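You operate a simulated robot arm through the tools that you are given. There is no shell and no other tool. Be economical: measure what you need, move in short steps, check, and stop when the job is done.

The job below is to be done with a simulated two-armed robot. You get a single attempt, and the scene is never put back.

TASK
Top up the short jar in the rack with one run of the nozzle, then shut and lock the gate.
Fine: the cards show the weights; gate wide open for the run; nozzle held home till it ends, then back in its cup; wing nut tight; fingers stay out of the flow; overfill no jar, break no run.
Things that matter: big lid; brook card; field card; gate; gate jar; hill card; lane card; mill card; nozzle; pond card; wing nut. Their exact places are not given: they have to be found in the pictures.

The check looks at the end state, three seconds after you hand in, the way a careful person would. Anything else that was tipped, shoved, dropped, spilled or broken makes it a failure.

THE ROBOT
Two 7-joint arms with two-finger parallel grippers on one trunk, on a base that drives. Base frame: it is fixed to the floor where the robot stands at the start and does not move with it; the origin is under the middle of the robot, x ahead of it, y to its left, z up. Readings come in m, rad, newtons and seconds.
The left shoulder is at the start at [0.06, 0.144, 0.901], the right one opposite. With the tool pointing down near the work surface each hand reaches from about 0.32 to 0.74 m from the robot's upright axis, wherever it stands, measured 20 degrees to its own side. Places, roughly: big lid (30x30x7 cm) [1, -0.2, 1.3]; brook card [0.3, 0.9, 0.8]; field card [0.4, 0.8, 0.8]; gate [0.9, -0.2, 0.9]; gate jar (9x9x10 cm) [0.9, -0.3, 0.8]; hill card [0.3, 1, 0.8]; lane card [0.4, 0.7, 0.8]; mill card [0.3, 0.9, 0.8]; pond card [0.4, 0.6, 0.8]; wing nut [0.8, -0.2, 0.9]. Payload 1.57 kg a hand.
The TCP of each hand is the grasp point between the finger pads, 0.03 m short of the fingertips. In the tool frame z runs along the fingers and y along their closing line. Largest opening 0.11 m; finger width 0.024, thickness 0.012; the body of the gripper, 0.048 by 0.112 m, starts 0.078 m behind the TCP.
Orientation is that of the tool frame in the base frame, as a unit quaternion [x, y, z, w]. With the fingers straight down and closing along the base's y, the tool's x points along the base's -x, its y along +y and its z along -z.

THE INTERFACE
- The arms move only by the tool servo_tool. It takes "left_plan", "right_plan" or both (then of equal length, played together; a hand with none holds still); each is a list of rows, each an object (a shift or turn left out is 0, a gripper value left out holds the last) with "rotation": the turn, a rotation vector about the tool's x, y, z in rad, a list of three; "xyz": the shift along the tool's x, y, z in m, a list of three; "fingers": the finger opening in m, from 0 to 0.11. In form: [{"rotation": [wx, wy, wz], "xyz": [dx, dy, dz], "fingers": fingers}, ...]. A call has 1 to 10 rows; each row is the pose to reach, as a shift and turn from the pose commanded when the call began, along the tool's axes at that moment. A row lasts 0.2 s, in which the tool goes at most 0.05 m and 0.15 rad; a call with a longer step from one row to the next is refused whole, and so is a gripper value outside its range. A pose out of reach is approached as far as the arm can. The call stops where the force on the tool passes 40 N (or 10 N more than at its start, if that is more) or the arm is blocked; 0.2 s more then pass. Each finger travels about 0.045 m/s and halts on what it meets, pressing with about 36 N; the grip force reading is that of the motor and also rises with nothing between the fingers. The clock runs only during rows and for 0.2 s after the last one: add rows that repeat a pose to give the fingers time. It gives the time, the measured TCP pose, the force on the tool (base axes), the opening and the grip force at its end, in the units of the frame above (readings bear some noise), with the torque about the TCP (base axes, N m) and any sound that the robot's microphone picked up.
- Cameras (640 x 400 px; columns grow to the right, rows downward): "scene" is now at [0.0418, 0.0459, 1.5175]; the picture's right is [0.57, -0.82, 0.00], its down [-0.57, -0.39, -0.72] and it looks along [0.60, 0.41, -0.69] (base axes); focal length 274 px, centre (320, 200). "left" rides on the left gripper at [0.07, -0.016, -0.141] in its tool frame; the picture's right is [0.23, 0.97, 0.00], its down [-0.86, 0.20, -0.48] and it looks along [-0.47, 0.11, 0.88] (tool axes); focal length 222 px, centre (320, 200). "right" rides on the right gripper at [0.07, 0.016, -0.141] in its tool frame; the picture's right is [-0.23, 0.97, 0.00], its down [-0.86, -0.20, -0.48] and it looks along [-0.47, -0.11, 0.88] (tool axes); focal length 222 px, centre (320, 200).
- get_image(camera): a new picture of that camera. It takes no simulated time.
- slide_trunk(by): slides the trunk up (or, below 0, down) by that many m; the arms and the scene camera ride with it, the base frame stays. It gives what a move gives, with no picture.
- drive_base(legs): drives the robot by 1 to 6 legs, each [ahead, left, turn to the left] in m, m and rad, along the robot's own axes; the way and the turn of a leg run together, so that a leg with both is an arc; at most 1.5 m and 3.142 rad a leg. The arms and the cameras ride along, it lands a little off, and it stops where it bumps. It gives what a move gives.
- turn_head(pan, tilt): turns the head with the scene camera to pan (to the left, within 1.501 rad either way) and tilt (down, from -0.506 to 1.204), counted from straight ahead of the robot. It gives what a move gives.
- locate(camera, pixels): for up to 12 pixels [column, row] of the newest picture of that camera ("zoom" is the newest enlarged one), the place [x, y, z] in the base frame of the surface seen there, good to about 0.002 m. It takes no simulated time.
- enlarge(camera, box): a new picture of the part [left, top, right, bottom] of that camera's present view, enlarged. It takes no simulated time.
- hand_in(): hands the job in; it is judged then, once.

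Keep the steps short. Do not move on a guess: measure, check each grasp and each placing, and mend mistakes. In all there are 80 turns and 58 pictures (those below and enlarged ones count). Leave the grippers open and the arms clear of the work at the hand-in unless told otherwise, and finish with a single line.

The tools are called as a command line: name --argument value ..., lists and objects as JSON in quotes. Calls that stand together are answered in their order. servo_tool: Moves the arms, as the interface text tells. Its arguments: {"type":"object","properties":{"left_plan":{"type":"array","items":{"type":"object","properties":{"rotation":{"type":"array","items":{"type":"number"}},"xyz":{"type":"array","items":{"type":"number"}},"fingers":{"type":"number"}}}},"right_plan":{"type":"array","items":{"type":"object","properties":{"rotation":{"type":"array","items":{"type":"number"}},"xyz":{"type":"array","items":{"type":"number"}},"fingers":{"type":"number"}}}}},"required":[]} The other tools are called the same way: slide_trunk (by) slides the trunk up or down; drive_base (legs) drives the base; turn_head (pan, tilt) turns the head that bears the scene camera; get_image (camera) takes a picture; locate (camera, pixels) gives the place of the surface under pixels of a picture; enlarge (camera, box) takes an enlarged picture of a part of a camera's view; hand_in () hands the job in.

At the start:

```text
time: 0.0
left_tool_pos: [0.2936, 0.355, 0.9993]
left_orientation: [-0.001, 1.0, -0.001, 0.0]
left_force: [0.6, 0.2, -0.1]
left_torque: [0.01, -0.01, 0.0]
left_opening: 0.1097
left_gripper_force: 0.1
right_tool_pos: [0.3845, 0.0614, 1.0014]
right_orientation: [0.0, 1.0, 0.0, 0.001]
right_force: [0.3, 0.1, -0.6]
right_torque: [-0.01, 0.0, -0.03]
right_opening: 0.1099
right_gripper_force: 0.1
trunk travel left (down, up): [-0.5, 0.09]
robot x, y, heading: [0.0013, -0.0013, -0.001]
head pan, tilt: [0.6, 0.763]
```

scene: 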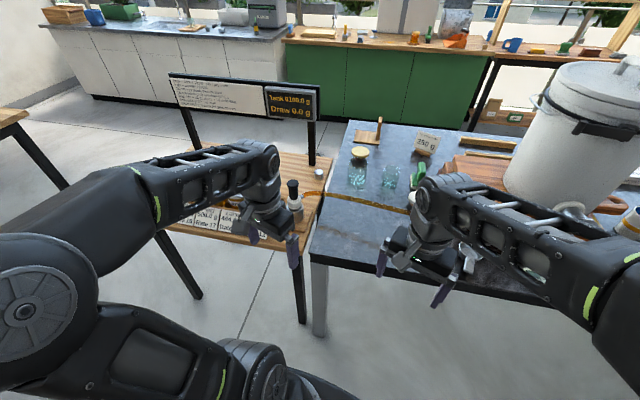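
right: 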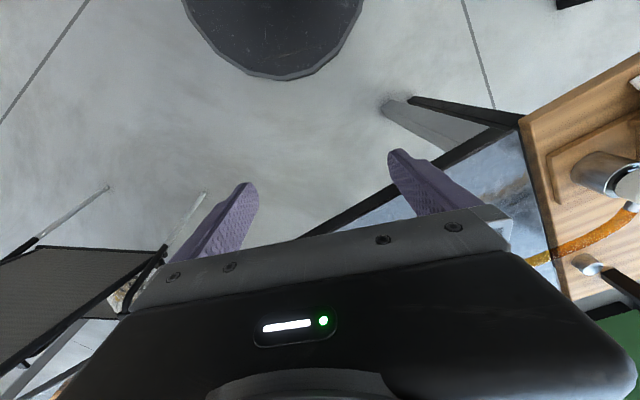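
left: 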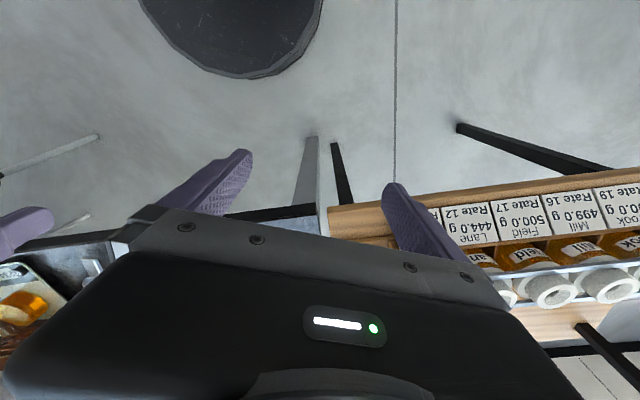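

I see a sign board at the upper left, a rack with cards on the left and a big drum on the right. First I'll enlarge the sign and turn the head for better views.

enlarge --camera "scene" --box '[160, 65, 330, 171]'

enlarge --camera "left" --box '[400, 150, 640, 300]'

turn_head --pan -0.2 --tilt 0.5

get_image --camera "scene"

```text
3.76 times, centred on (245, 118) of scene
```

zoom: 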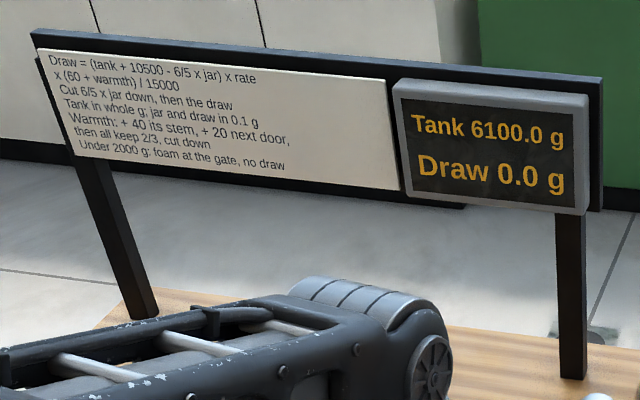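

```text
2.67 times, centred on (520, 225) of left
```

zoom: 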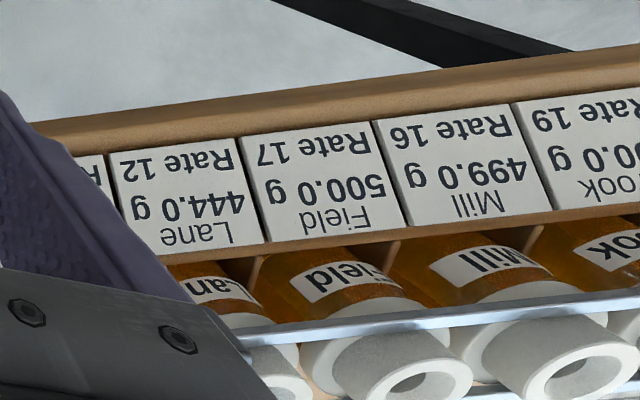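

```text
time: 1.1
left_tool_pos: [0.2943, 0.3553, 0.9994]
left_orientation: [0.0, 1.0, 0.0, 0.0]
left_force: [0.0, 0.0, -0.4]
left_torque: [0.0, 0.05, -0.02]
left_opening: 0.11
left_gripper_force: 0.1
right_tool_pos: [0.3852, 0.0623, 0.9987]
right_orientation: [0.0, 1.0, 0.0, 0.0]
right_force: [0.5, -0.5, -0.6]
right_torque: [0.03, 0.01, -0.03]
right_opening: 0.11
right_gripper_force: 0.1
trunk travel left (down, up): [-0.5, 0.09]
robot x, y, heading: [-0.0031, 0.0021, -0.002]
head pan, tilt: [-0.201, 0.499]
```

```text
52 pictures are left
```

scene: 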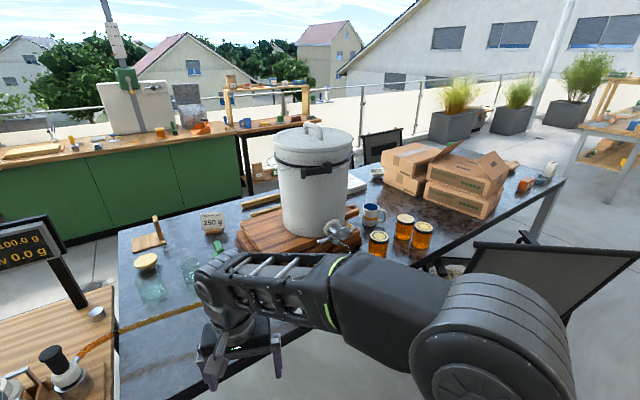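

The display reads tank 6100 g and the card gives the draw formula. Next I'll enlarge the tank area and the small table, and look at the rack.

enlarge --camera "scene" --box '[230, 110, 470, 260]'

turn_head --pan 1.25 --tilt 0.75

get_image --camera "scene"

```text
2.67 times, centred on (350, 185) of scene
```

zoom: 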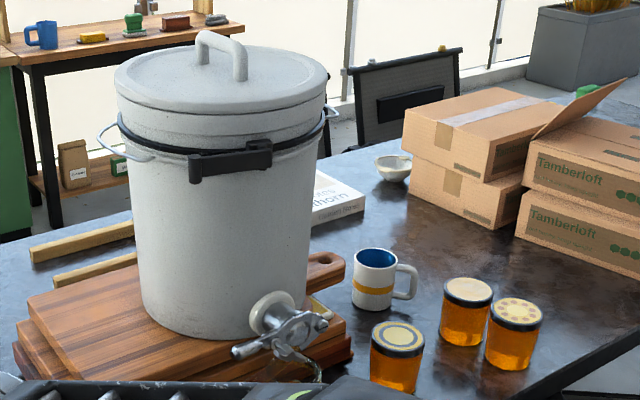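

```text
time: 2.7
left_tool_pos: [0.2947, 0.3545, 1.0002]
left_orientation: [-0.001, 1.0, 0.0, 0.0]
left_force: [-0.4, -0.1, 0.0]
left_torque: [0.01, -0.01, 0.0]
left_opening: 0.1101
left_gripper_force: 0.2
right_tool_pos: [0.3853, 0.062, 0.9992]
right_orientation: [0.001, 1.0, 0.001, 0.001]
right_force: [0.4, 0.2, 0.4]
right_torque: [-0.01, 0.01, -0.01]
right_opening: 0.1101
right_gripper_force: 0.0
trunk travel left (down, up): [-0.5, 0.09]
robot x, y, heading: [-0.0018, -0.0024, -0.003]
head pan, tilt: [1.25, 0.75]
```

```text
50 pictures are left
```

scene: 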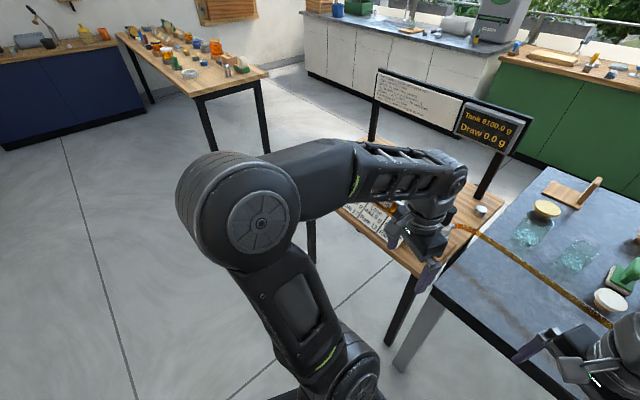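

The left arm hides the rack. I'll move the left hand 0.25 m to the left and 0.1 m up so that its camera looks over the rack.

servo_tool --left_plan '[{"xyz": [0, 0, -0.05]}, {"xyz": [0, 0, -0.1]}, {"xyz": [0, 0.05, -0.1]}, {"xyz": [0, 0.1, -0.1]}, {"xyz": [0, 0.15, -0.1]}, {"xyz": [0, 0.2, -0.1]}, {"xyz": [0, 0.25, -0.1]}]'

get_image --camera "left"

get_image --camera "scene"

```text
time: 4.3
left_tool_pos: [0.2844, 0.5966, 1.0771]
left_orientation: [0.001, 1.0, 0.002, 0.005]
left_force: [-0.2, 1.4, -0.2]
left_torque: [-0.13, -0.08, 0.01]
left_opening: 0.1102
left_gripper_force: 0.1
left hand out of reach, approached as far as the arm can: row 2, 6, 7
right_tool_pos: [0.3828, 0.0663, 1.0002]
right_orientation: [-0.001, 1.0, -0.001, 0.001]
right_force: [-2.1, 0.6, 1.3]
right_torque: [-0.13, -0.06, 0.06]
right_opening: 0.1101
right_gripper_force: 0.0
trunk travel left (down, up): [-0.5, 0.09]
robot x, y, heading: [0.0006, 0.0018, 0.0]
head pan, tilt: [1.25, 0.75]
```

```text
49 pictures are left
```

left: 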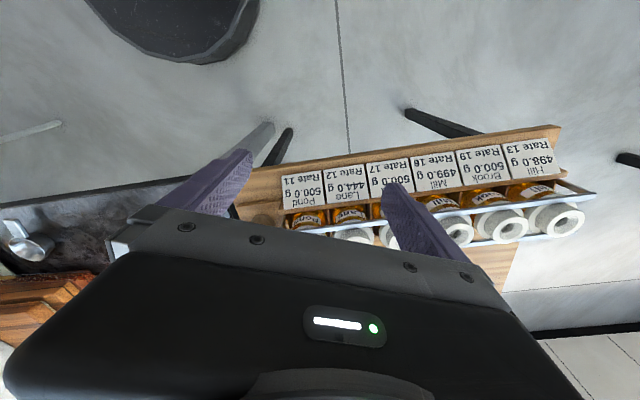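

```text
48 pictures are left
```

scene: 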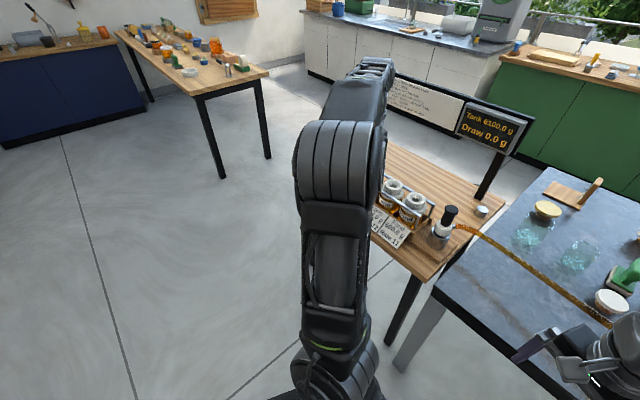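

I'll enlarge the cards in the left view, and the nozzle area in the scene view.

enlarge --camera "left" --box '[270, 120, 600, 260]'

enlarge --camera "scene" --box '[370, 150, 530, 280]'

```text
1.94 times, centred on (435, 190) of left
```

zoom: 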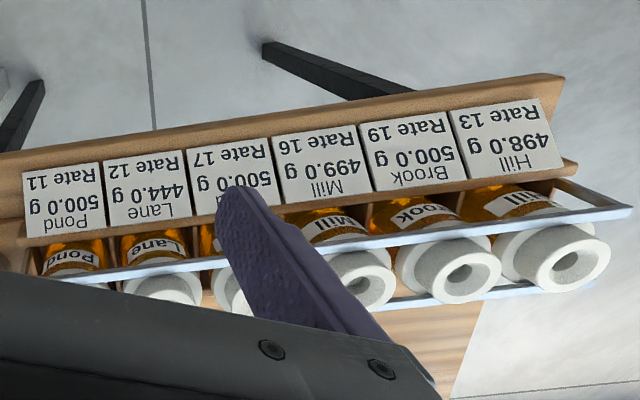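

```text
3.08 times, centred on (450, 215) of scene
```

zoom: 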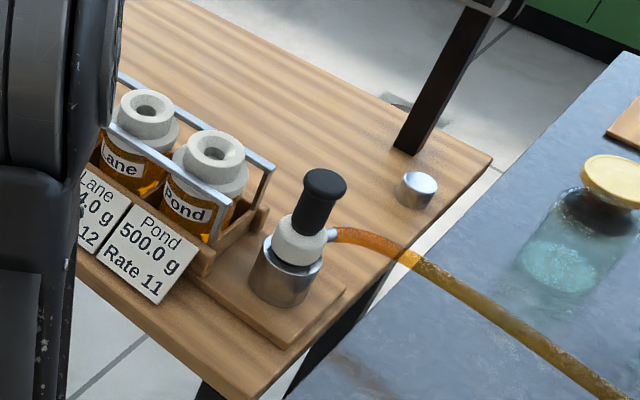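

The rack cards read: Pond 500/11, Lane 444/12, Field 500/17, Mill 499/16, Brook 500/19 and Hill 498/13. Lane is the short jar. Its predicted draw in 0.1 g is (6100+10500−5328)·12·60/15000 = 541, so 54.1 g, bringing it to 498.1 g without overfilling, provided the warmth is 0. Next I'll move the right arm aside to see the gate.

servo_tool --right_plan '[{"xyz": [0, -0.05, 0]}, {"xyz": [0, -0.1, 0]}, {"xyz": [0, -0.15, 0]}, {"xyz": [0, -0.2, 0]}, {"xyz": [0, -0.25, 0]}, {"xyz": [0, -0.3, 0]}, {"xyz": [0, -0.35, 0]}, {"xyz": [0.03, -0.39, 0]}]'

turn_head --pan -0.25 --tilt 0.6

get_image --camera "scene"

```text
time: 6.1
left_tool_pos: [0.2838, 0.5932, 1.0803]
left_orientation: [0.001, 1.0, 0.003, 0.002]
left_force: [-0.3, -0.1, -0.1]
left_torque: [0.0, 0.01, -0.02]
left_opening: 0.11
left_gripper_force: 0.0
right_tool_pos: [0.3547, -0.3291, 1.0029]
right_orientation: [0.0, 1.0, -0.001, 0.0]
right_force: [-0.5, -1.2, -0.3]
right_torque: [0.0, 0.0, 0.01]
right_opening: 0.1097
right_gripper_force: 0.0
trunk travel left (down, up): [-0.5, 0.09]
robot x, y, heading: [-0.0002, 0.0013, -0.005]
head pan, tilt: [1.25, 0.75]
```

```text
time: 7.7
left_tool_pos: [0.2849, 0.5925, 1.0796]
left_orientation: [-0.001, 1.0, 0.003, 0.003]
left_force: [-0.3, -0.1, -0.2]
left_torque: [-0.02, -0.01, 0.01]
left_opening: 0.1101
left_gripper_force: 0.1
right_tool_pos: [0.3552, -0.3284, 1.0028]
right_orientation: [0.0, 1.0, 0.0, 0.0]
right_force: [1.0, -0.7, 0.3]
right_torque: [-0.04, 0.02, 0.0]
right_opening: 0.1098
right_gripper_force: 0.0
trunk travel left (down, up): [-0.5, 0.09]
robot x, y, heading: [-0.001, 0.0, -0.0]
head pan, tilt: [-0.25, 0.6]
```

```text
45 pictures are left
```

scene: 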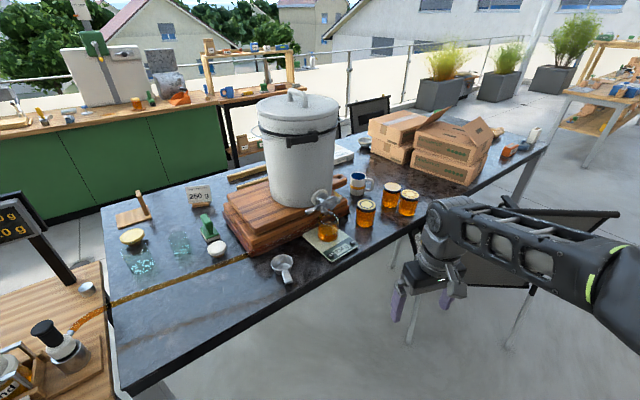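

The gate now shows near (320,200), with a jar on a scale below it. I'll enlarge that area and the loose items.

enlarge --camera "scene" --box '[285, 175, 381, 265]'

enlarge --camera "scene" --box '[100, 170, 310, 300]'

```text
4.44 times, centred on (333, 220) of scene
```

zoom: 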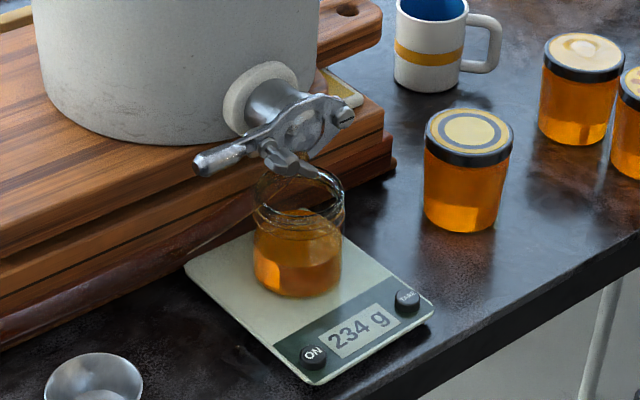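

```text
3.05 times, centred on (205, 235) of scene
```

zoom: 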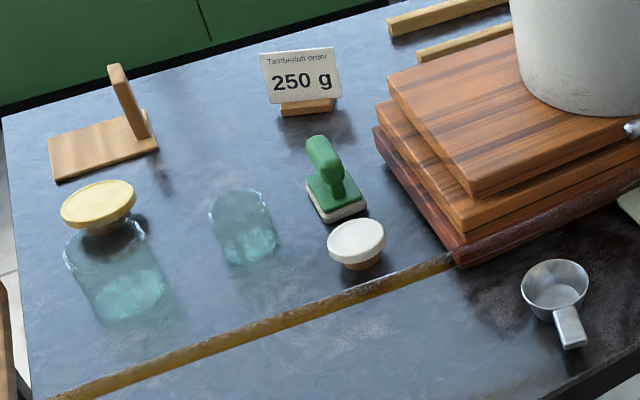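

I'll measure points: the table corners, gate lever, wing nut, jar, nozzle and stems.

locate --camera "scene" --pixels '[[128, 395], [105, 210], [200, 352], [400, 238], [545, 145], [330, 255], [330, 215], [322, 196], [318, 205], [45, 327], [60, 345], [85, 290]]'

enlarge --camera "scene" --box '[300, 180, 356, 220]'

```text
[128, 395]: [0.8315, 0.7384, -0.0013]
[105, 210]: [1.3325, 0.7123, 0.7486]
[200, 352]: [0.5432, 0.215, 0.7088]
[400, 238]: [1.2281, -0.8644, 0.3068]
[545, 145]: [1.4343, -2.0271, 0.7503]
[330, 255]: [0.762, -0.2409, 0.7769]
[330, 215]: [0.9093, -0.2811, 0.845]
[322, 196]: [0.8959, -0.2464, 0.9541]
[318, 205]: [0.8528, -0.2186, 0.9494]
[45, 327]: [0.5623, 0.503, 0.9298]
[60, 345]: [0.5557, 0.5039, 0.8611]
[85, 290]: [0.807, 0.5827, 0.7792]
```

```text
10.00 times, centred on (328, 200) of scene
```

zoom: 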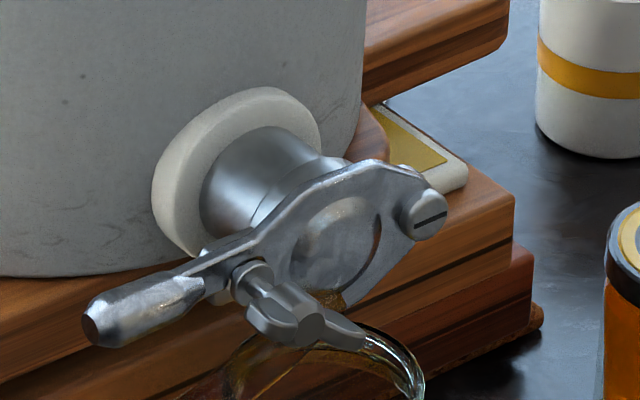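

The lever is roughly horizontal and a thread of honey may sit under the plate. I'll drive 0.18 ahead and 0.1 left, to where both hands should reach (gate on the right, nozzle and Lane on the left), and then check whether the scale reading changes.

drive_base --legs '[[0.18, 0.1, 0]]'

turn_head --pan -0.45 --tilt 0.75

get_image --camera "scene"

get_image --camera "right"

```text
time: 9.3
left_tool_pos: [0.4664, 0.6943, 1.0788]
left_orientation: [0.0, 1.0, 0.003, 0.001]
left_force: [1.1, -0.3, 0.0]
left_torque: [0.0, -0.02, 0.01]
left_opening: 0.11
left_gripper_force: 0.0
right_tool_pos: [0.5364, -0.229, 1.0036]
right_orientation: [0.0, 1.0, 0.0, -0.001]
right_force: [-0.8, 0.1, 0.4]
right_torque: [-0.03, 0.03, 0.01]
right_opening: 0.1101
right_gripper_force: 0.0
trunk travel left (down, up): [-0.5, 0.09]
robot x, y, heading: [0.1792, 0.1002, -0.001]
head pan, tilt: [-0.25, 0.6]
```

```text
time: 10.1
left_tool_pos: [0.467, 0.6925, 1.0803]
left_orientation: [-0.001, 1.0, 0.004, 0.002]
left_force: [0.1, 0.5, -0.4]
left_torque: [0.01, -0.05, 0.01]
left_opening: 0.11
left_gripper_force: 0.0
right_tool_pos: [0.535, -0.2282, 1.0029]
right_orientation: [0.0, 1.0, 0.0, 0.0]
right_force: [-0.9, -1.0, -0.5]
right_torque: [0.0, -0.01, 0.01]
right_opening: 0.1102
right_gripper_force: 0.0
trunk travel left (down, up): [-0.5, 0.09]
robot x, y, heading: [0.1788, 0.1002, 0.003]
head pan, tilt: [-0.45, 0.75]
```

```text
41 pictures are left
```

scene: 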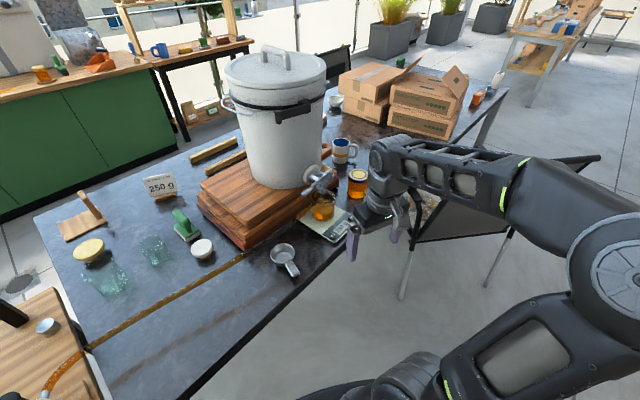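

```text
40 pictures are left
```

right: 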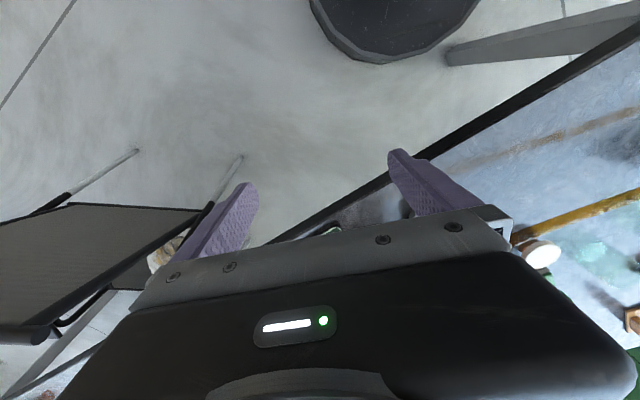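

enlarge --camera "scene" --box '[292, 155, 372, 245]'

```text
4.44 times, centred on (332, 200) of scene
```

zoom: 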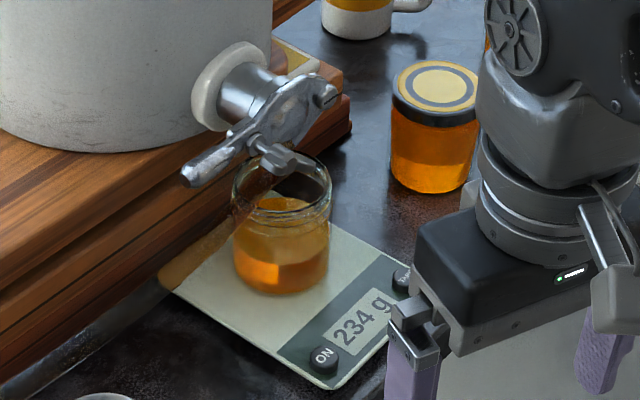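

The scale still reads 234 g, so nothing flows. I'll measure the gate parts in this zoom.

locate --camera "zoom" --pixels '[[190, 174], [220, 153], [258, 140], [270, 152], [285, 163], [325, 95], [280, 110], [300, 85], [240, 85], [210, 95], [245, 200], [285, 250]]'

locate --camera "scene" --pixels '[[222, 65], [326, 60], [275, 180], [235, 170], [300, 185], [282, 50], [320, 207], [349, 185], [355, 172], [345, 235], [283, 258], [46, 328]]'

enlarge --camera "scene" --box '[302, 160, 342, 200]'

```text
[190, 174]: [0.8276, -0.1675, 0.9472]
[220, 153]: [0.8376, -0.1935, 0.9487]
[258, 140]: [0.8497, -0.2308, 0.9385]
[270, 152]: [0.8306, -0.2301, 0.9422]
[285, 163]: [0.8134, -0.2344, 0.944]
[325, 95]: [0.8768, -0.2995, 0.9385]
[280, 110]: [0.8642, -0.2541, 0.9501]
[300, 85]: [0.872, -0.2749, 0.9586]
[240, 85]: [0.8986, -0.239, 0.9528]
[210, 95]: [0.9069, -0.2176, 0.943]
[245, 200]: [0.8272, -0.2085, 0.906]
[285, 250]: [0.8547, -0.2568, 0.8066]
```

```text
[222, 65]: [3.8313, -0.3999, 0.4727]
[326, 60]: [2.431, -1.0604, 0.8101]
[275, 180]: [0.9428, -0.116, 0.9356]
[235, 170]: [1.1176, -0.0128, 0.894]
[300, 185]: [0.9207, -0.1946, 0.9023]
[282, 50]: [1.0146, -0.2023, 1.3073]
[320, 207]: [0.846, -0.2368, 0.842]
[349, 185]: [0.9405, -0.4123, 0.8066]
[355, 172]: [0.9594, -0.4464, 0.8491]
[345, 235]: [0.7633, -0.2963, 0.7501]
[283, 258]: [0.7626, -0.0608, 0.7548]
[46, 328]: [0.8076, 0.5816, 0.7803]
```

```text
10.00 times, centred on (322, 180) of scene
```

zoom: 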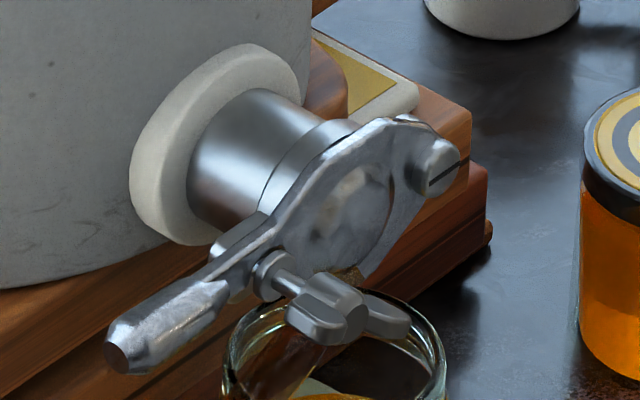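

The gate looks shut: the lever is horizontal, the pivot screw is at right (0.877,−0.30,0.94), and the wing nut is backed off on its bolt at about (0.82,−0.24,0.944). Now I'll look at the nozzle and rack, and take a second scale reading later.

servo_tool --left_plan '[{"xyz": [0.04, -0.03, 0]}, {"xyz": [0.08, -0.06, 0]}, {"xyz": [0.12, -0.09, 0]}]'

turn_head --pan 0.95 --tilt 0.85

get_image --camera "scene"

```text
time: 10.8
left_tool_pos: [0.3455, 0.6032, 1.0789]
left_orientation: [0.001, 1.0, 0.005, 0.003]
left_force: [0.0, 0.2, -0.5]
left_torque: [0.05, -0.02, 0.0]
left_opening: 0.11
left_gripper_force: 0.0
right_tool_pos: [0.5343, -0.2292, 1.0033]
right_orientation: [0.0, 1.0, 0.001, 0.0]
right_force: [-0.1, -1.2, 0.2]
right_torque: [-0.03, -0.03, 0.02]
right_opening: 0.1098
right_gripper_force: 0.1
trunk travel left (down, up): [-0.5, 0.09]
robot x, y, heading: [0.1808, 0.1006, 0.004]
head pan, tilt: [-0.45, 0.75]
```

```text
time: 12.4
left_tool_pos: [0.3469, 0.6048, 1.0775]
left_orientation: [0.001, 1.0, 0.003, 0.002]
left_force: [1.1, -0.8, 1.0]
left_torque: [0.04, 0.0, -0.01]
left_opening: 0.1099
left_gripper_force: 0.1
right_tool_pos: [0.5359, -0.2286, 1.0022]
right_orientation: [-0.001, 1.0, 0.001, 0.0]
right_force: [-0.4, 0.7, -0.6]
right_torque: [-0.02, -0.03, -0.03]
right_opening: 0.11
right_gripper_force: 0.0
trunk travel left (down, up): [-0.5, 0.09]
robot x, y, heading: [0.1791, 0.0994, 0.001]
head pan, tilt: [0.949, 0.85]
```

```text
37 pictures are left
```

scene: 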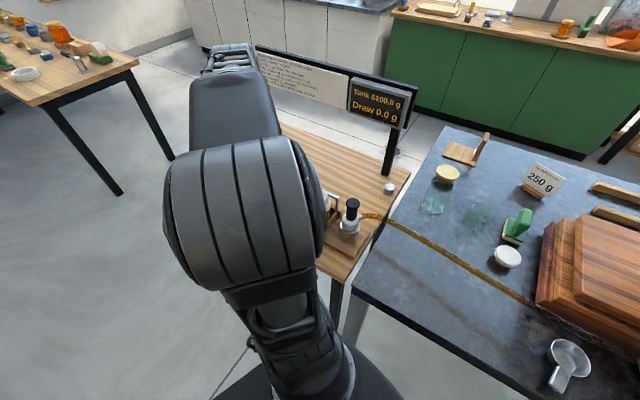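

The left arm still hides the rack, so I'll move that hand to the right (y about 0.33).

servo_tool --left_plan '[{"xyz": [0, -0.05, 0]}, {"xyz": [0, -0.1, 0]}, {"xyz": [0, -0.15, 0]}, {"xyz": [0, -0.2, 0]}, {"xyz": [0, -0.25, 0]}, {"xyz": [0, -0.3, 0]}, {"xyz": [0, -0.34, 0]}]'

get_image --camera "scene"

```text
time: 14.0
left_tool_pos: [0.4016, 0.292, 1.0385]
left_orientation: [-0.002, 1.0, 0.005, 0.002]
left_force: [0.7, -0.8, 0.2]
left_torque: [0.01, 0.01, 0.0]
left_opening: 0.11
left_gripper_force: 0.0
left hand out of reach, approached as far as the arm can: row 3, 4, 5, 6, 7
right_tool_pos: [0.5379, -0.2292, 1.0029]
right_orientation: [0.0, 1.0, 0.001, -0.002]
right_force: [0.3, -0.4, 0.7]
right_torque: [0.01, 0.03, 0.01]
right_opening: 0.1097
right_gripper_force: 0.0
trunk travel left (down, up): [-0.5, 0.09]
robot x, y, heading: [0.1819, 0.098, 0.004]
head pan, tilt: [0.949, 0.85]
```

```text
36 pictures are left
```

scene: 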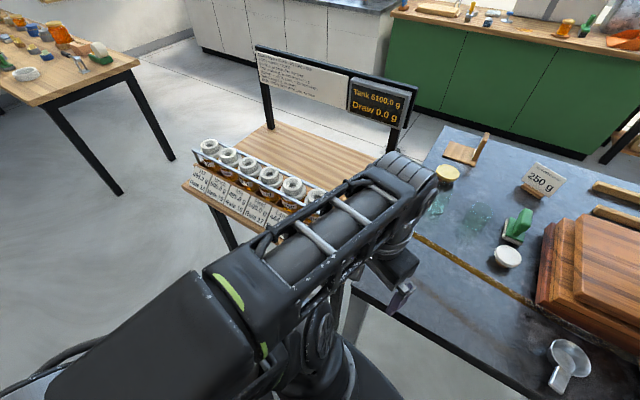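

All six stems are visible, with Pond nearest the right at (315,198). I'll enlarge and locate the stems.

enlarge --camera "scene" --box '[180, 130, 340, 230]'

locate --camera "zoom" --pixels '[[435, 215], [453, 230], [470, 228], [415, 265], [380, 235], [120, 65], [540, 262], [300, 235], [360, 260], [500, 290], [330, 300], [250, 210]]'

```text
4.00 times, centred on (260, 180) of scene
```

zoom: 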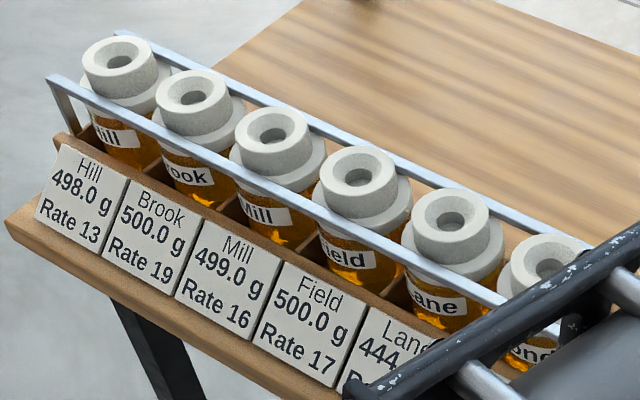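

```text
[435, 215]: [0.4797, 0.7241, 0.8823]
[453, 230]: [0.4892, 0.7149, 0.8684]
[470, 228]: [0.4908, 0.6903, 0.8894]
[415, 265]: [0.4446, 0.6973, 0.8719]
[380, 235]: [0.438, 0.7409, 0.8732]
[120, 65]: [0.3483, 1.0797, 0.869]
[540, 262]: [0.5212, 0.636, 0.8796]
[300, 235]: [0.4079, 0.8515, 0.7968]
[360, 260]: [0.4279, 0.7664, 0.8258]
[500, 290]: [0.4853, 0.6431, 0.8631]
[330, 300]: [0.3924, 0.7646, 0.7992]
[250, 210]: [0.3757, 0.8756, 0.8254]
```

Lane is the second stem from the right, at zoom (450,215). I'll measure rim points there and on its neighbours.

locate --camera "zoom" --pixels '[[420, 217], [482, 217], [450, 196], [450, 240], [450, 222], [328, 170], [388, 170], [358, 152], [357, 192], [545, 240], [92, 55], [120, 78]]'

get_image --camera "left"

```text
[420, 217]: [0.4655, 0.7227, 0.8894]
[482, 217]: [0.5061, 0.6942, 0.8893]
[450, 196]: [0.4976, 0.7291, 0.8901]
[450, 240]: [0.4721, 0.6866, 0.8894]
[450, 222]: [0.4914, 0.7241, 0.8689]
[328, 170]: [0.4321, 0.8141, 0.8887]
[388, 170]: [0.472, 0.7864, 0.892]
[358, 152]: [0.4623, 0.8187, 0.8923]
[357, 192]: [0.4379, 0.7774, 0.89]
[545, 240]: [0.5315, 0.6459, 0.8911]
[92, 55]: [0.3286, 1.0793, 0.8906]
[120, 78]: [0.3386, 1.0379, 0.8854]
```

```text
34 pictures are left
```

left: 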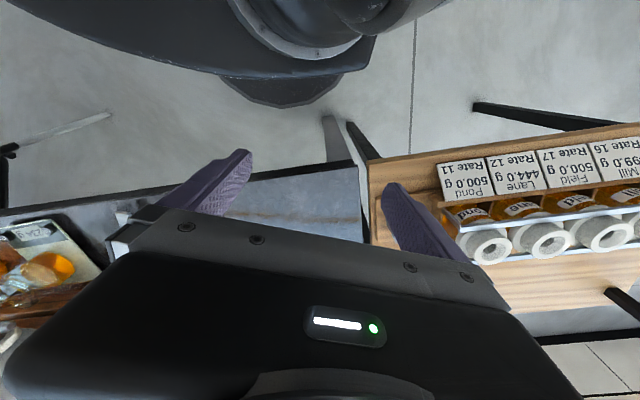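

Lane's stem centre is (0.485,0.708), top z 0.8895. I'll move the left hand back over the rack so the nozzle shows in the scene view.

servo_tool --left_plan '[{"xyz": [0, 0.04, -0.02]}, {"xyz": [0, 0.09, -0.04]}, {"xyz": [0, 0.14, -0.04]}, {"xyz": [0, 0.19, -0.04]}, {"xyz": [0, 0.24, -0.04]}, {"xyz": [0, 0.29, -0.04]}, {"xyz": [-0.01, 0.335, -0.04]}, {"xyz": [-0.03, 0.38, -0.04]}, {"xyz": [-0.06, 0.4, -0.04]}]'

turn_head --pan 0.8 --tilt 0.85

enlarge --camera "scene" --box '[300, 130, 460, 250]'

```text
refused: row 2 steps farther than a row can; nothing moved
```

```text
time: 14.7
left_tool_pos: [0.4, 0.293, 1.0378]
left_orientation: [0.0, 1.0, 0.004, 0.003]
left_force: [-1.0, 0.3, 0.3]
left_torque: [0.0, -0.02, -0.04]
left_opening: 0.1102
left_gripper_force: 0.0
right_tool_pos: [0.5345, -0.2288, 1.003]
right_orientation: [0.0, 1.0, 0.0, 0.0]
right_force: [-0.3, 0.8, 0.2]
right_torque: [0.04, -0.01, 0.03]
right_opening: 0.1103
right_gripper_force: 0.1
trunk travel left (down, up): [-0.5, 0.09]
robot x, y, heading: [0.1802, 0.0975, -0.005]
head pan, tilt: [0.799, 0.85]
```

```text
3.33 times, centred on (380, 190) of scene
```

zoom: 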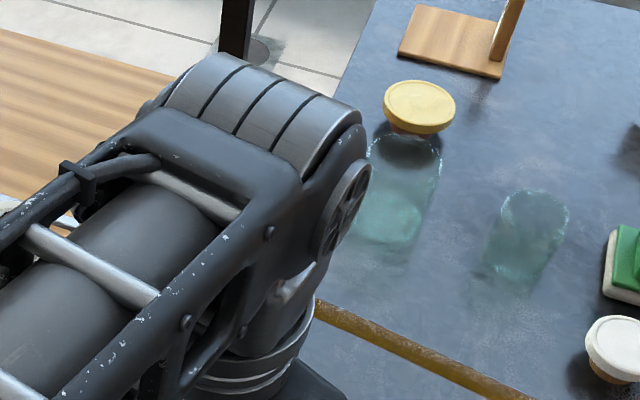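

That call was refused because one row's step was too long. I'll resend it with even rows.

servo_tool --left_plan '[{"xyz": [0, 0.042, 0]}, {"xyz": [0, 0.085, 0]}, {"xyz": [0, 0.128, 0]}, {"xyz": [0, 0.17, 0]}, {"xyz": [0, 0.21, 0]}, {"xyz": [0, 0.25, 0]}, {"xyz": [-0.02, 0.29, 0]}, {"xyz": [-0.05, 0.32, 0]}, {"xyz": [-0.08, 0.355, 0]}, {"xyz": [-0.11, 0.39, 0]}]'

enlarge --camera "scene" --box '[300, 130, 460, 250]'

```text
time: 16.9
left_tool_pos: [0.5085, 0.683, 1.0339]
left_orientation: [0.0, 1.0, 0.003, 0.001]
left_force: [1.3, 0.1, 0.1]
left_torque: [0.0, 0.02, 0.03]
left_opening: 0.1102
left_gripper_force: 0.0
right_tool_pos: [0.536, -0.2291, 1.0027]
right_orientation: [0.0, 1.0, 0.0, 0.0]
right_force: [-0.1, -0.8, 0.3]
right_torque: [0.05, -0.01, 0.0]
right_opening: 0.11
right_gripper_force: 0.0
trunk travel left (down, up): [-0.5, 0.09]
robot x, y, heading: [0.1799, 0.1011, 0.001]
head pan, tilt: [0.799, 0.85]
```

```text
3.33 times, centred on (380, 190) of scene
```

zoom: 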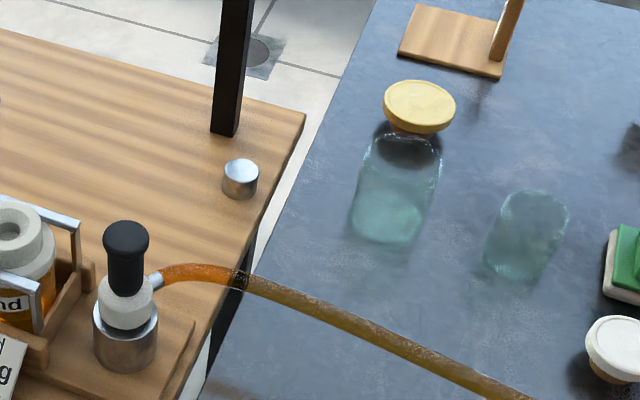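

The nozzle is in clear view now: black handle at (126,260), white collar at (128,305), cup at (126,340), and the hose leaving at (155,280). I'll measure these.

locate --camera "zoom" --pixels '[[126, 232], [106, 240], [146, 240], [124, 280], [110, 275], [141, 275], [125, 318], [152, 283], [180, 272], [125, 350], [240, 172], [230, 185]]'

```text
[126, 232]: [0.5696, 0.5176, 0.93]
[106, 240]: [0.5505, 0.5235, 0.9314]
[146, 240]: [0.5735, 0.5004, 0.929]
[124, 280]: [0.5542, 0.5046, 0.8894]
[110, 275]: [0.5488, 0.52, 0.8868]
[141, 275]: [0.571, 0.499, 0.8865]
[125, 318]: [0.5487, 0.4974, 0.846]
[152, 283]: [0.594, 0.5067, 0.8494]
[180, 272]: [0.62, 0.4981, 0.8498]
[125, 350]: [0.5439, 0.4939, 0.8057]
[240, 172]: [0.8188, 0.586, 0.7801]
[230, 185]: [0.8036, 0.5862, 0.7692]
```

The nozzle handle axis is about (0.565,0.514), from z 0.87 to 0.935. I'll go above it at z 1.03, narrow the fingers to 0.07, and check with the left camera.

servo_tool --left_plan '[{"xyz": [-0.014, -0.042, 0], "fingers": 0.07}, {"xyz": [-0.028, -0.085, 0]}, {"xyz": [-0.042, -0.127, 0]}, {"xyz": [-0.0565, -0.169, 0]}, {"xyz": [-0.0565, -0.169, 0]}]'

get_image --camera "left"

```text
time: 18.1
left_tool_pos: [0.564, 0.5142, 1.036]
left_orientation: [0.0, 1.0, 0.003, 0.003]
left_force: [-0.1, 0.6, 1.0]
left_torque: [-0.03, -0.01, -0.01]
left_opening: 0.0697
left_gripper_force: 0.1
right_tool_pos: [0.5355, -0.2293, 1.0025]
right_orientation: [0.0, 1.0, 0.0, 0.0]
right_force: [0.3, -0.2, -0.1]
right_torque: [0.02, -0.02, 0.0]
right_opening: 0.1103
right_gripper_force: 0.1
trunk travel left (down, up): [-0.5, 0.09]
robot x, y, heading: [0.1802, 0.101, -0.004]
head pan, tilt: [0.799, 0.85]
```

```text
31 pictures are left
```

left: 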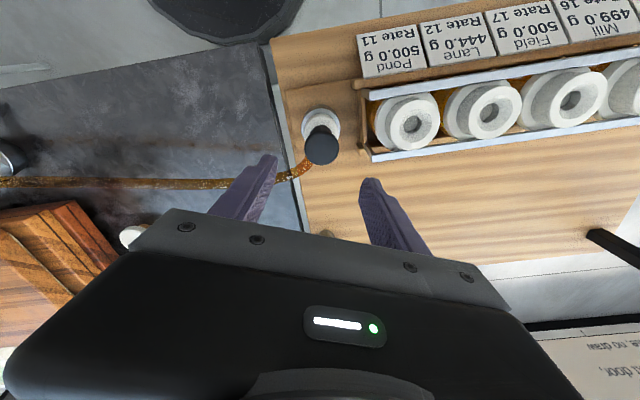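

The handle top is at (322,147), nearly centred between the fingers. I'll refine with locate.

locate --camera "left" --pixels '[[322, 145], [322, 132], [322, 158], [309, 145], [335, 145], [321, 115], [412, 125], [481, 108]]'

```text
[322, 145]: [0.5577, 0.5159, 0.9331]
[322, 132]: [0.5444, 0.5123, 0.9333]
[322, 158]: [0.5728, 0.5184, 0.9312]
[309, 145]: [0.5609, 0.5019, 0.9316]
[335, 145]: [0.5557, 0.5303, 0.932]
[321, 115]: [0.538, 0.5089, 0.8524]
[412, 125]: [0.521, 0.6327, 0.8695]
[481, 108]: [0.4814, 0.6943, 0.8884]
```

The handle axis is (0.5585,0.516). I'll descend to z about 0.903 and close in the same call.

servo_tool --left_plan '[{"xyz": [0.005, 0.0015, 0.045]}, {"xyz": [0.005, 0.0015, 0.09]}, {"xyz": [0.005, 0.0015, 0.115]}, {"xyz": [0.005, 0.0015, 0.131]}, {"xyz": [0.005, 0.0015, 0.131], "fingers": 0.0}, {"xyz": [0.005, 0.0015, 0.131], "fingers": 0.0}, {"xyz": [0.005, 0.0015, 0.131], "fingers": 0.0}]'

get_image --camera "left"

```text
time: 19.7
left_tool_pos: [0.5626, 0.5163, 0.9039]
left_orientation: [-0.001, 1.0, 0.004, 0.003]
left_force: [-0.8, 0.3, -0.1]
left_torque: [0.03, 0.08, 0.0]
left_opening: 0.0392
left_gripper_force: 22.8
right_tool_pos: [0.5344, -0.23, 1.0019]
right_orientation: [0.0, 1.0, 0.0, 0.0]
right_force: [-0.5, -0.2, 0.3]
right_torque: [0.01, 0.03, 0.0]
right_opening: 0.1101
right_gripper_force: 0.2
trunk travel left (down, up): [-0.5, 0.09]
robot x, y, heading: [0.1782, 0.1016, 0.001]
head pan, tilt: [0.799, 0.85]
```

```text
30 pictures are left
```

left: 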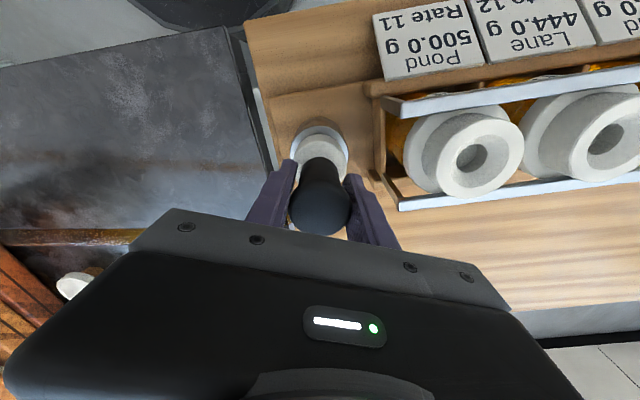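

The left fingers are on the handle, at opening 0.039. I'll keep them gripping while the right hand turns, in two calls, to a horizontal pose pointing along the spout axis with its fingers closing vertically, ready for the lever.

servo_tool --right_plan '[{"rotation": [0.0636, -0.0917, -0.0917]}, {"rotation": [0.127, -0.1835, -0.1835]}, {"rotation": [0.191, -0.275, -0.275]}, {"rotation": [0.2545, -0.367, -0.367]}, {"rotation": [0.318, -0.459, -0.459]}, {"rotation": [0.382, -0.55, -0.55]}, {"rotation": [0.445, -0.642, -0.642]}, {"rotation": [0.509, -0.734, -0.734]}]'

servo_tool --right_plan '[{"rotation": [0.0636, -0.0917, -0.0917]}, {"rotation": [0.127, -0.1835, -0.1835]}, {"rotation": [0.191, -0.275, -0.275]}, {"rotation": [0.2545, -0.367, -0.367]}, {"rotation": [0.318, -0.459, -0.459]}, {"rotation": [0.382, -0.55, -0.55]}, {"rotation": [0.445, -0.642, -0.642]}, {"rotation": [0.509, -0.734, -0.734]}]'

get_image --camera "right"

```text
time: 21.5
left_tool_pos: [0.5626, 0.5162, 0.9048]
left_orientation: [0.0, 1.0, 0.004, 0.003]
left_force: [0.3, 0.0, -0.2]
left_torque: [-0.01, 0.02, -0.01]
left_opening: 0.0389
left_gripper_force: 35.9
right_tool_pos: [0.583, -0.2665, 1.0455]
right_orientation: [-0.348, 0.837, -0.241, 0.347]
right_force: [0.2, -0.1, -0.1]
right_torque: [-0.02, 0.03, -0.01]
right_opening: 0.1101
right_gripper_force: 0.1
right hand out of reach, approached as far as the arm can: row 5, 6, 7, 8
trunk travel left (down, up): [-0.5, 0.09]
robot x, y, heading: [0.1787, 0.0985, 0.005]
head pan, tilt: [0.799, 0.85]
```

```text
time: 23.3
left_tool_pos: [0.562, 0.5155, 0.904]
left_orientation: [0.0, 1.0, 0.004, 0.004]
left_force: [0.9, 0.1, 0.2]
left_torque: [-0.02, 0.03, 0.0]
left_opening: 0.0386
left_gripper_force: 35.6
right_tool_pos: [0.5806, -0.2654, 1.047]
right_orientation: [-0.581, 0.403, -0.403, 0.581]
right_force: [0.0, -0.5, 0.1]
right_torque: [0.0, 0.02, 0.02]
right_opening: 0.1099
right_gripper_force: 0.1
right hand out of reach, approached as far as the arm can: row 1, 2, 3, 4, 5, 6
trunk travel left (down, up): [-0.5, 0.09]
robot x, y, heading: [0.1831, 0.101, 0.001]
head pan, tilt: [0.799, 0.85]
```

```text
29 pictures are left
```

right: 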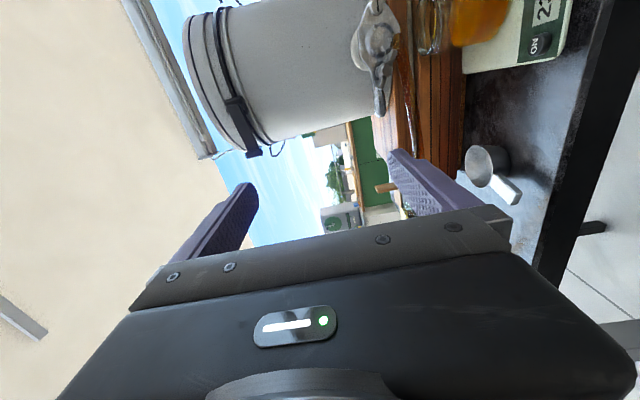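

The orientation is exactly as wanted. I'll enlarge the gate in the right camera's view.

enlarge --camera "right" --box '[330, 0, 458, 130]'

```text
3.08 times, centred on (394, 65) of right
```

zoom: 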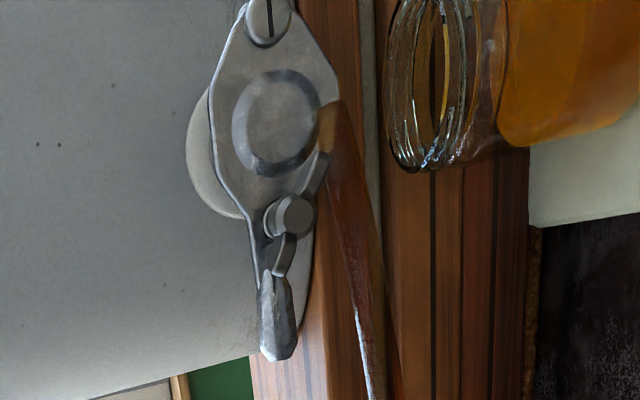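

The plate covers the bore, so the gate is shut, and the nut is loose. The lever handle's grip point is about (0.8315,−0.178,0.947). I'll move to 0.1 m short of it along the spout axis, with the opening at 0.06.

servo_tool --right_plan '[{"xyz": [0.001, 0.025, 0.04], "fingers": 0.06}, {"xyz": [0.002, 0.05, 0.08]}, {"xyz": [0.003, 0.075, 0.12]}, {"xyz": [0.005, 0.1, 0.16]}, {"xyz": [0.005, 0.1, 0.166]}, {"xyz": [0.005, 0.1, 0.166]}]'

get_image --camera "right"

```text
time: 24.7
left_tool_pos: [0.5617, 0.5162, 0.9041]
left_orientation: [0.0, 1.0, 0.003, 0.002]
left_force: [0.3, 0.0, 1.0]
left_torque: [-0.01, 0.01, 0.0]
left_opening: 0.0388
left_gripper_force: 35.8
right_tool_pos: [0.74, -0.2108, 0.9545]
right_orientation: [0.581, -0.405, 0.403, -0.579]
right_force: [-0.2, 0.1, 0.4]
right_torque: [0.01, 0.01, 0.0]
right_opening: 0.06
right_gripper_force: 0.1
right hand out of reach, approached as far as the arm can: row 4, 5, 6
trunk travel left (down, up): [-0.5, 0.09]
robot x, y, heading: [0.1818, 0.1009, -0.001]
head pan, tilt: [0.799, 0.85]
```

```text
27 pictures are left
```

right: 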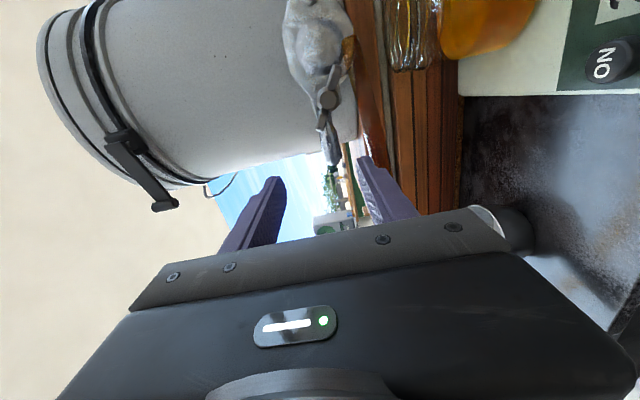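

The handle tip at (335,172) lies between the fingers, a little nearer the lower one. I'll go forward 0.1 m along the axis, asking for 8 mm lower.

servo_tool --right_plan '[{"xyz": [0, 0.008, 0.025]}, {"xyz": [0, 0.008, 0.05]}, {"xyz": [0, 0.008, 0.075]}, {"xyz": [0, 0.008, 0.098]}]'

get_image --camera "right"

```text
time: 25.7
left_tool_pos: [0.5629, 0.5158, 0.9051]
left_orientation: [0.0, 1.0, 0.004, 0.003]
left_force: [-0.5, -0.5, -0.1]
left_torque: [0.03, 0.01, 0.02]
left_opening: 0.0387
left_gripper_force: 35.9
right_tool_pos: [0.8311, -0.1775, 0.9393]
right_orientation: [-0.58, 0.403, -0.403, 0.582]
right_force: [-0.5, -0.4, 0.0]
right_torque: [0.02, 0.0, 0.04]
right_opening: 0.0601
right_gripper_force: 0.1
trunk travel left (down, up): [-0.5, 0.09]
robot x, y, heading: [0.1823, 0.0995, -0.004]
head pan, tilt: [0.799, 0.85]
```

```text
26 pictures are left
```

right: 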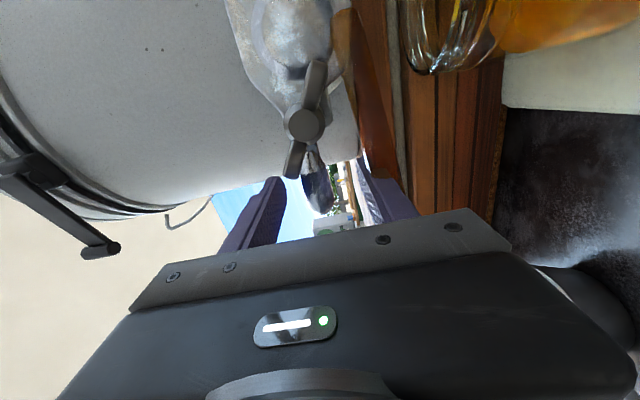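

The handle lies centred at the TCP, at (318,190). I'll leave the right hand there with the gate still shut. Now the left hand lifts the nozzle 0.13 m straight up.

servo_tool --left_plan '[{"xyz": [0, 0, -0.02]}, {"xyz": [0, 0, -0.045]}, {"xyz": [0, 0, -0.075]}, {"xyz": [0, 0, -0.105]}, {"xyz": [0, 0, -0.13]}]' --right_plan '[{"fingers": 0.045}, {"fingers": 0.045}, {"fingers": 0.045}, {"fingers": 0.045}, {"fingers": 0.045}]'

enlarge --camera "scene" --box '[240, 110, 460, 250]'

```text
time: 26.9
left_tool_pos: [0.5606, 0.5167, 1.0356]
left_orientation: [0.0, 1.0, 0.003, 0.003]
left_force: [0.1, 0.5, -2.3]
left_torque: [0.01, 0.02, -0.05]
left_opening: 0.0377
left_gripper_force: 36.1
right_tool_pos: [0.8298, -0.1767, 0.9406]
right_orientation: [0.581, -0.403, 0.403, -0.581]
right_force: [0.1, 0.3, 0.6]
right_torque: [-0.01, 0.02, 0.0]
right_opening: 0.0449
right_gripper_force: 0.0
trunk travel left (down, up): [-0.5, 0.09]
robot x, y, heading: [0.1818, 0.1026, -0.002]
head pan, tilt: [0.799, 0.85]
```

```text
2.86 times, centred on (350, 180) of scene
```

zoom: 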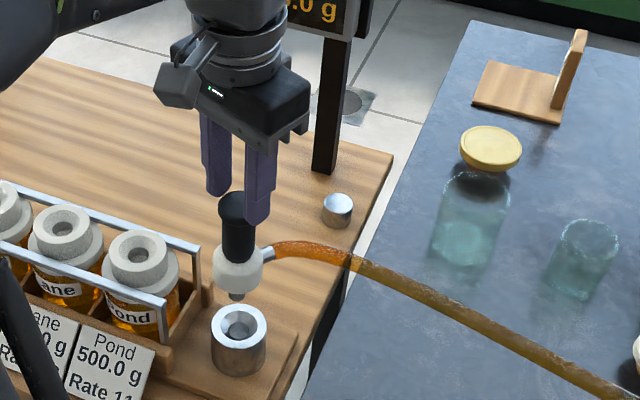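

The nozzle is lifted and the hose follows. I'll measure the tip, collar and cup centre.

locate --camera "zoom" --pixels '[[237, 297], [238, 275], [237, 288], [240, 315], [216, 325], [263, 325], [239, 345], [239, 328], [68, 238], [68, 212], [35, 230], [94, 230]]'

```text
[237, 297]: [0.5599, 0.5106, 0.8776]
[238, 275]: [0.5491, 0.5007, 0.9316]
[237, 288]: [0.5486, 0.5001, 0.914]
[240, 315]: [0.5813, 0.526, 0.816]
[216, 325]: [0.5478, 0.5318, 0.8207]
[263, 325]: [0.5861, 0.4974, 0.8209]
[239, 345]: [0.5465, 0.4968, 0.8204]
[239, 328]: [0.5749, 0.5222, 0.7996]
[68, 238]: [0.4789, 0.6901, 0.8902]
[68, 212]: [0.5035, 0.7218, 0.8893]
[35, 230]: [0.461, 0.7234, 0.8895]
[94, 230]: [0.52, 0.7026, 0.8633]
```

The tip looks lower than expected, so the handle may have slipped in the grip. I'll check the handle top against the fingertips, in this zoom and in the left camera.

locate --camera "zoom" --pixels '[[232, 196], [235, 205], [240, 250], [258, 220], [217, 192], [240, 262]]'

get_image --camera "left"

```text
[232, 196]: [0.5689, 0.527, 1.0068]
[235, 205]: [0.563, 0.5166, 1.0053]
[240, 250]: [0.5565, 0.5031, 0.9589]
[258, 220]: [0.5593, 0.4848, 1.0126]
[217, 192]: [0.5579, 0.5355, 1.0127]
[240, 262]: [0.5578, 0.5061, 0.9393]
```

```text
24 pictures are left
```

left: 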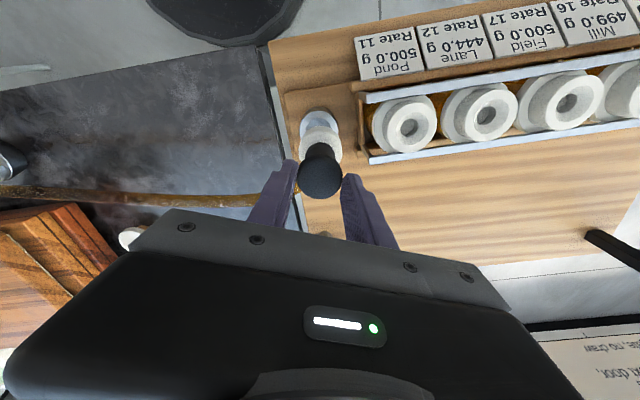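

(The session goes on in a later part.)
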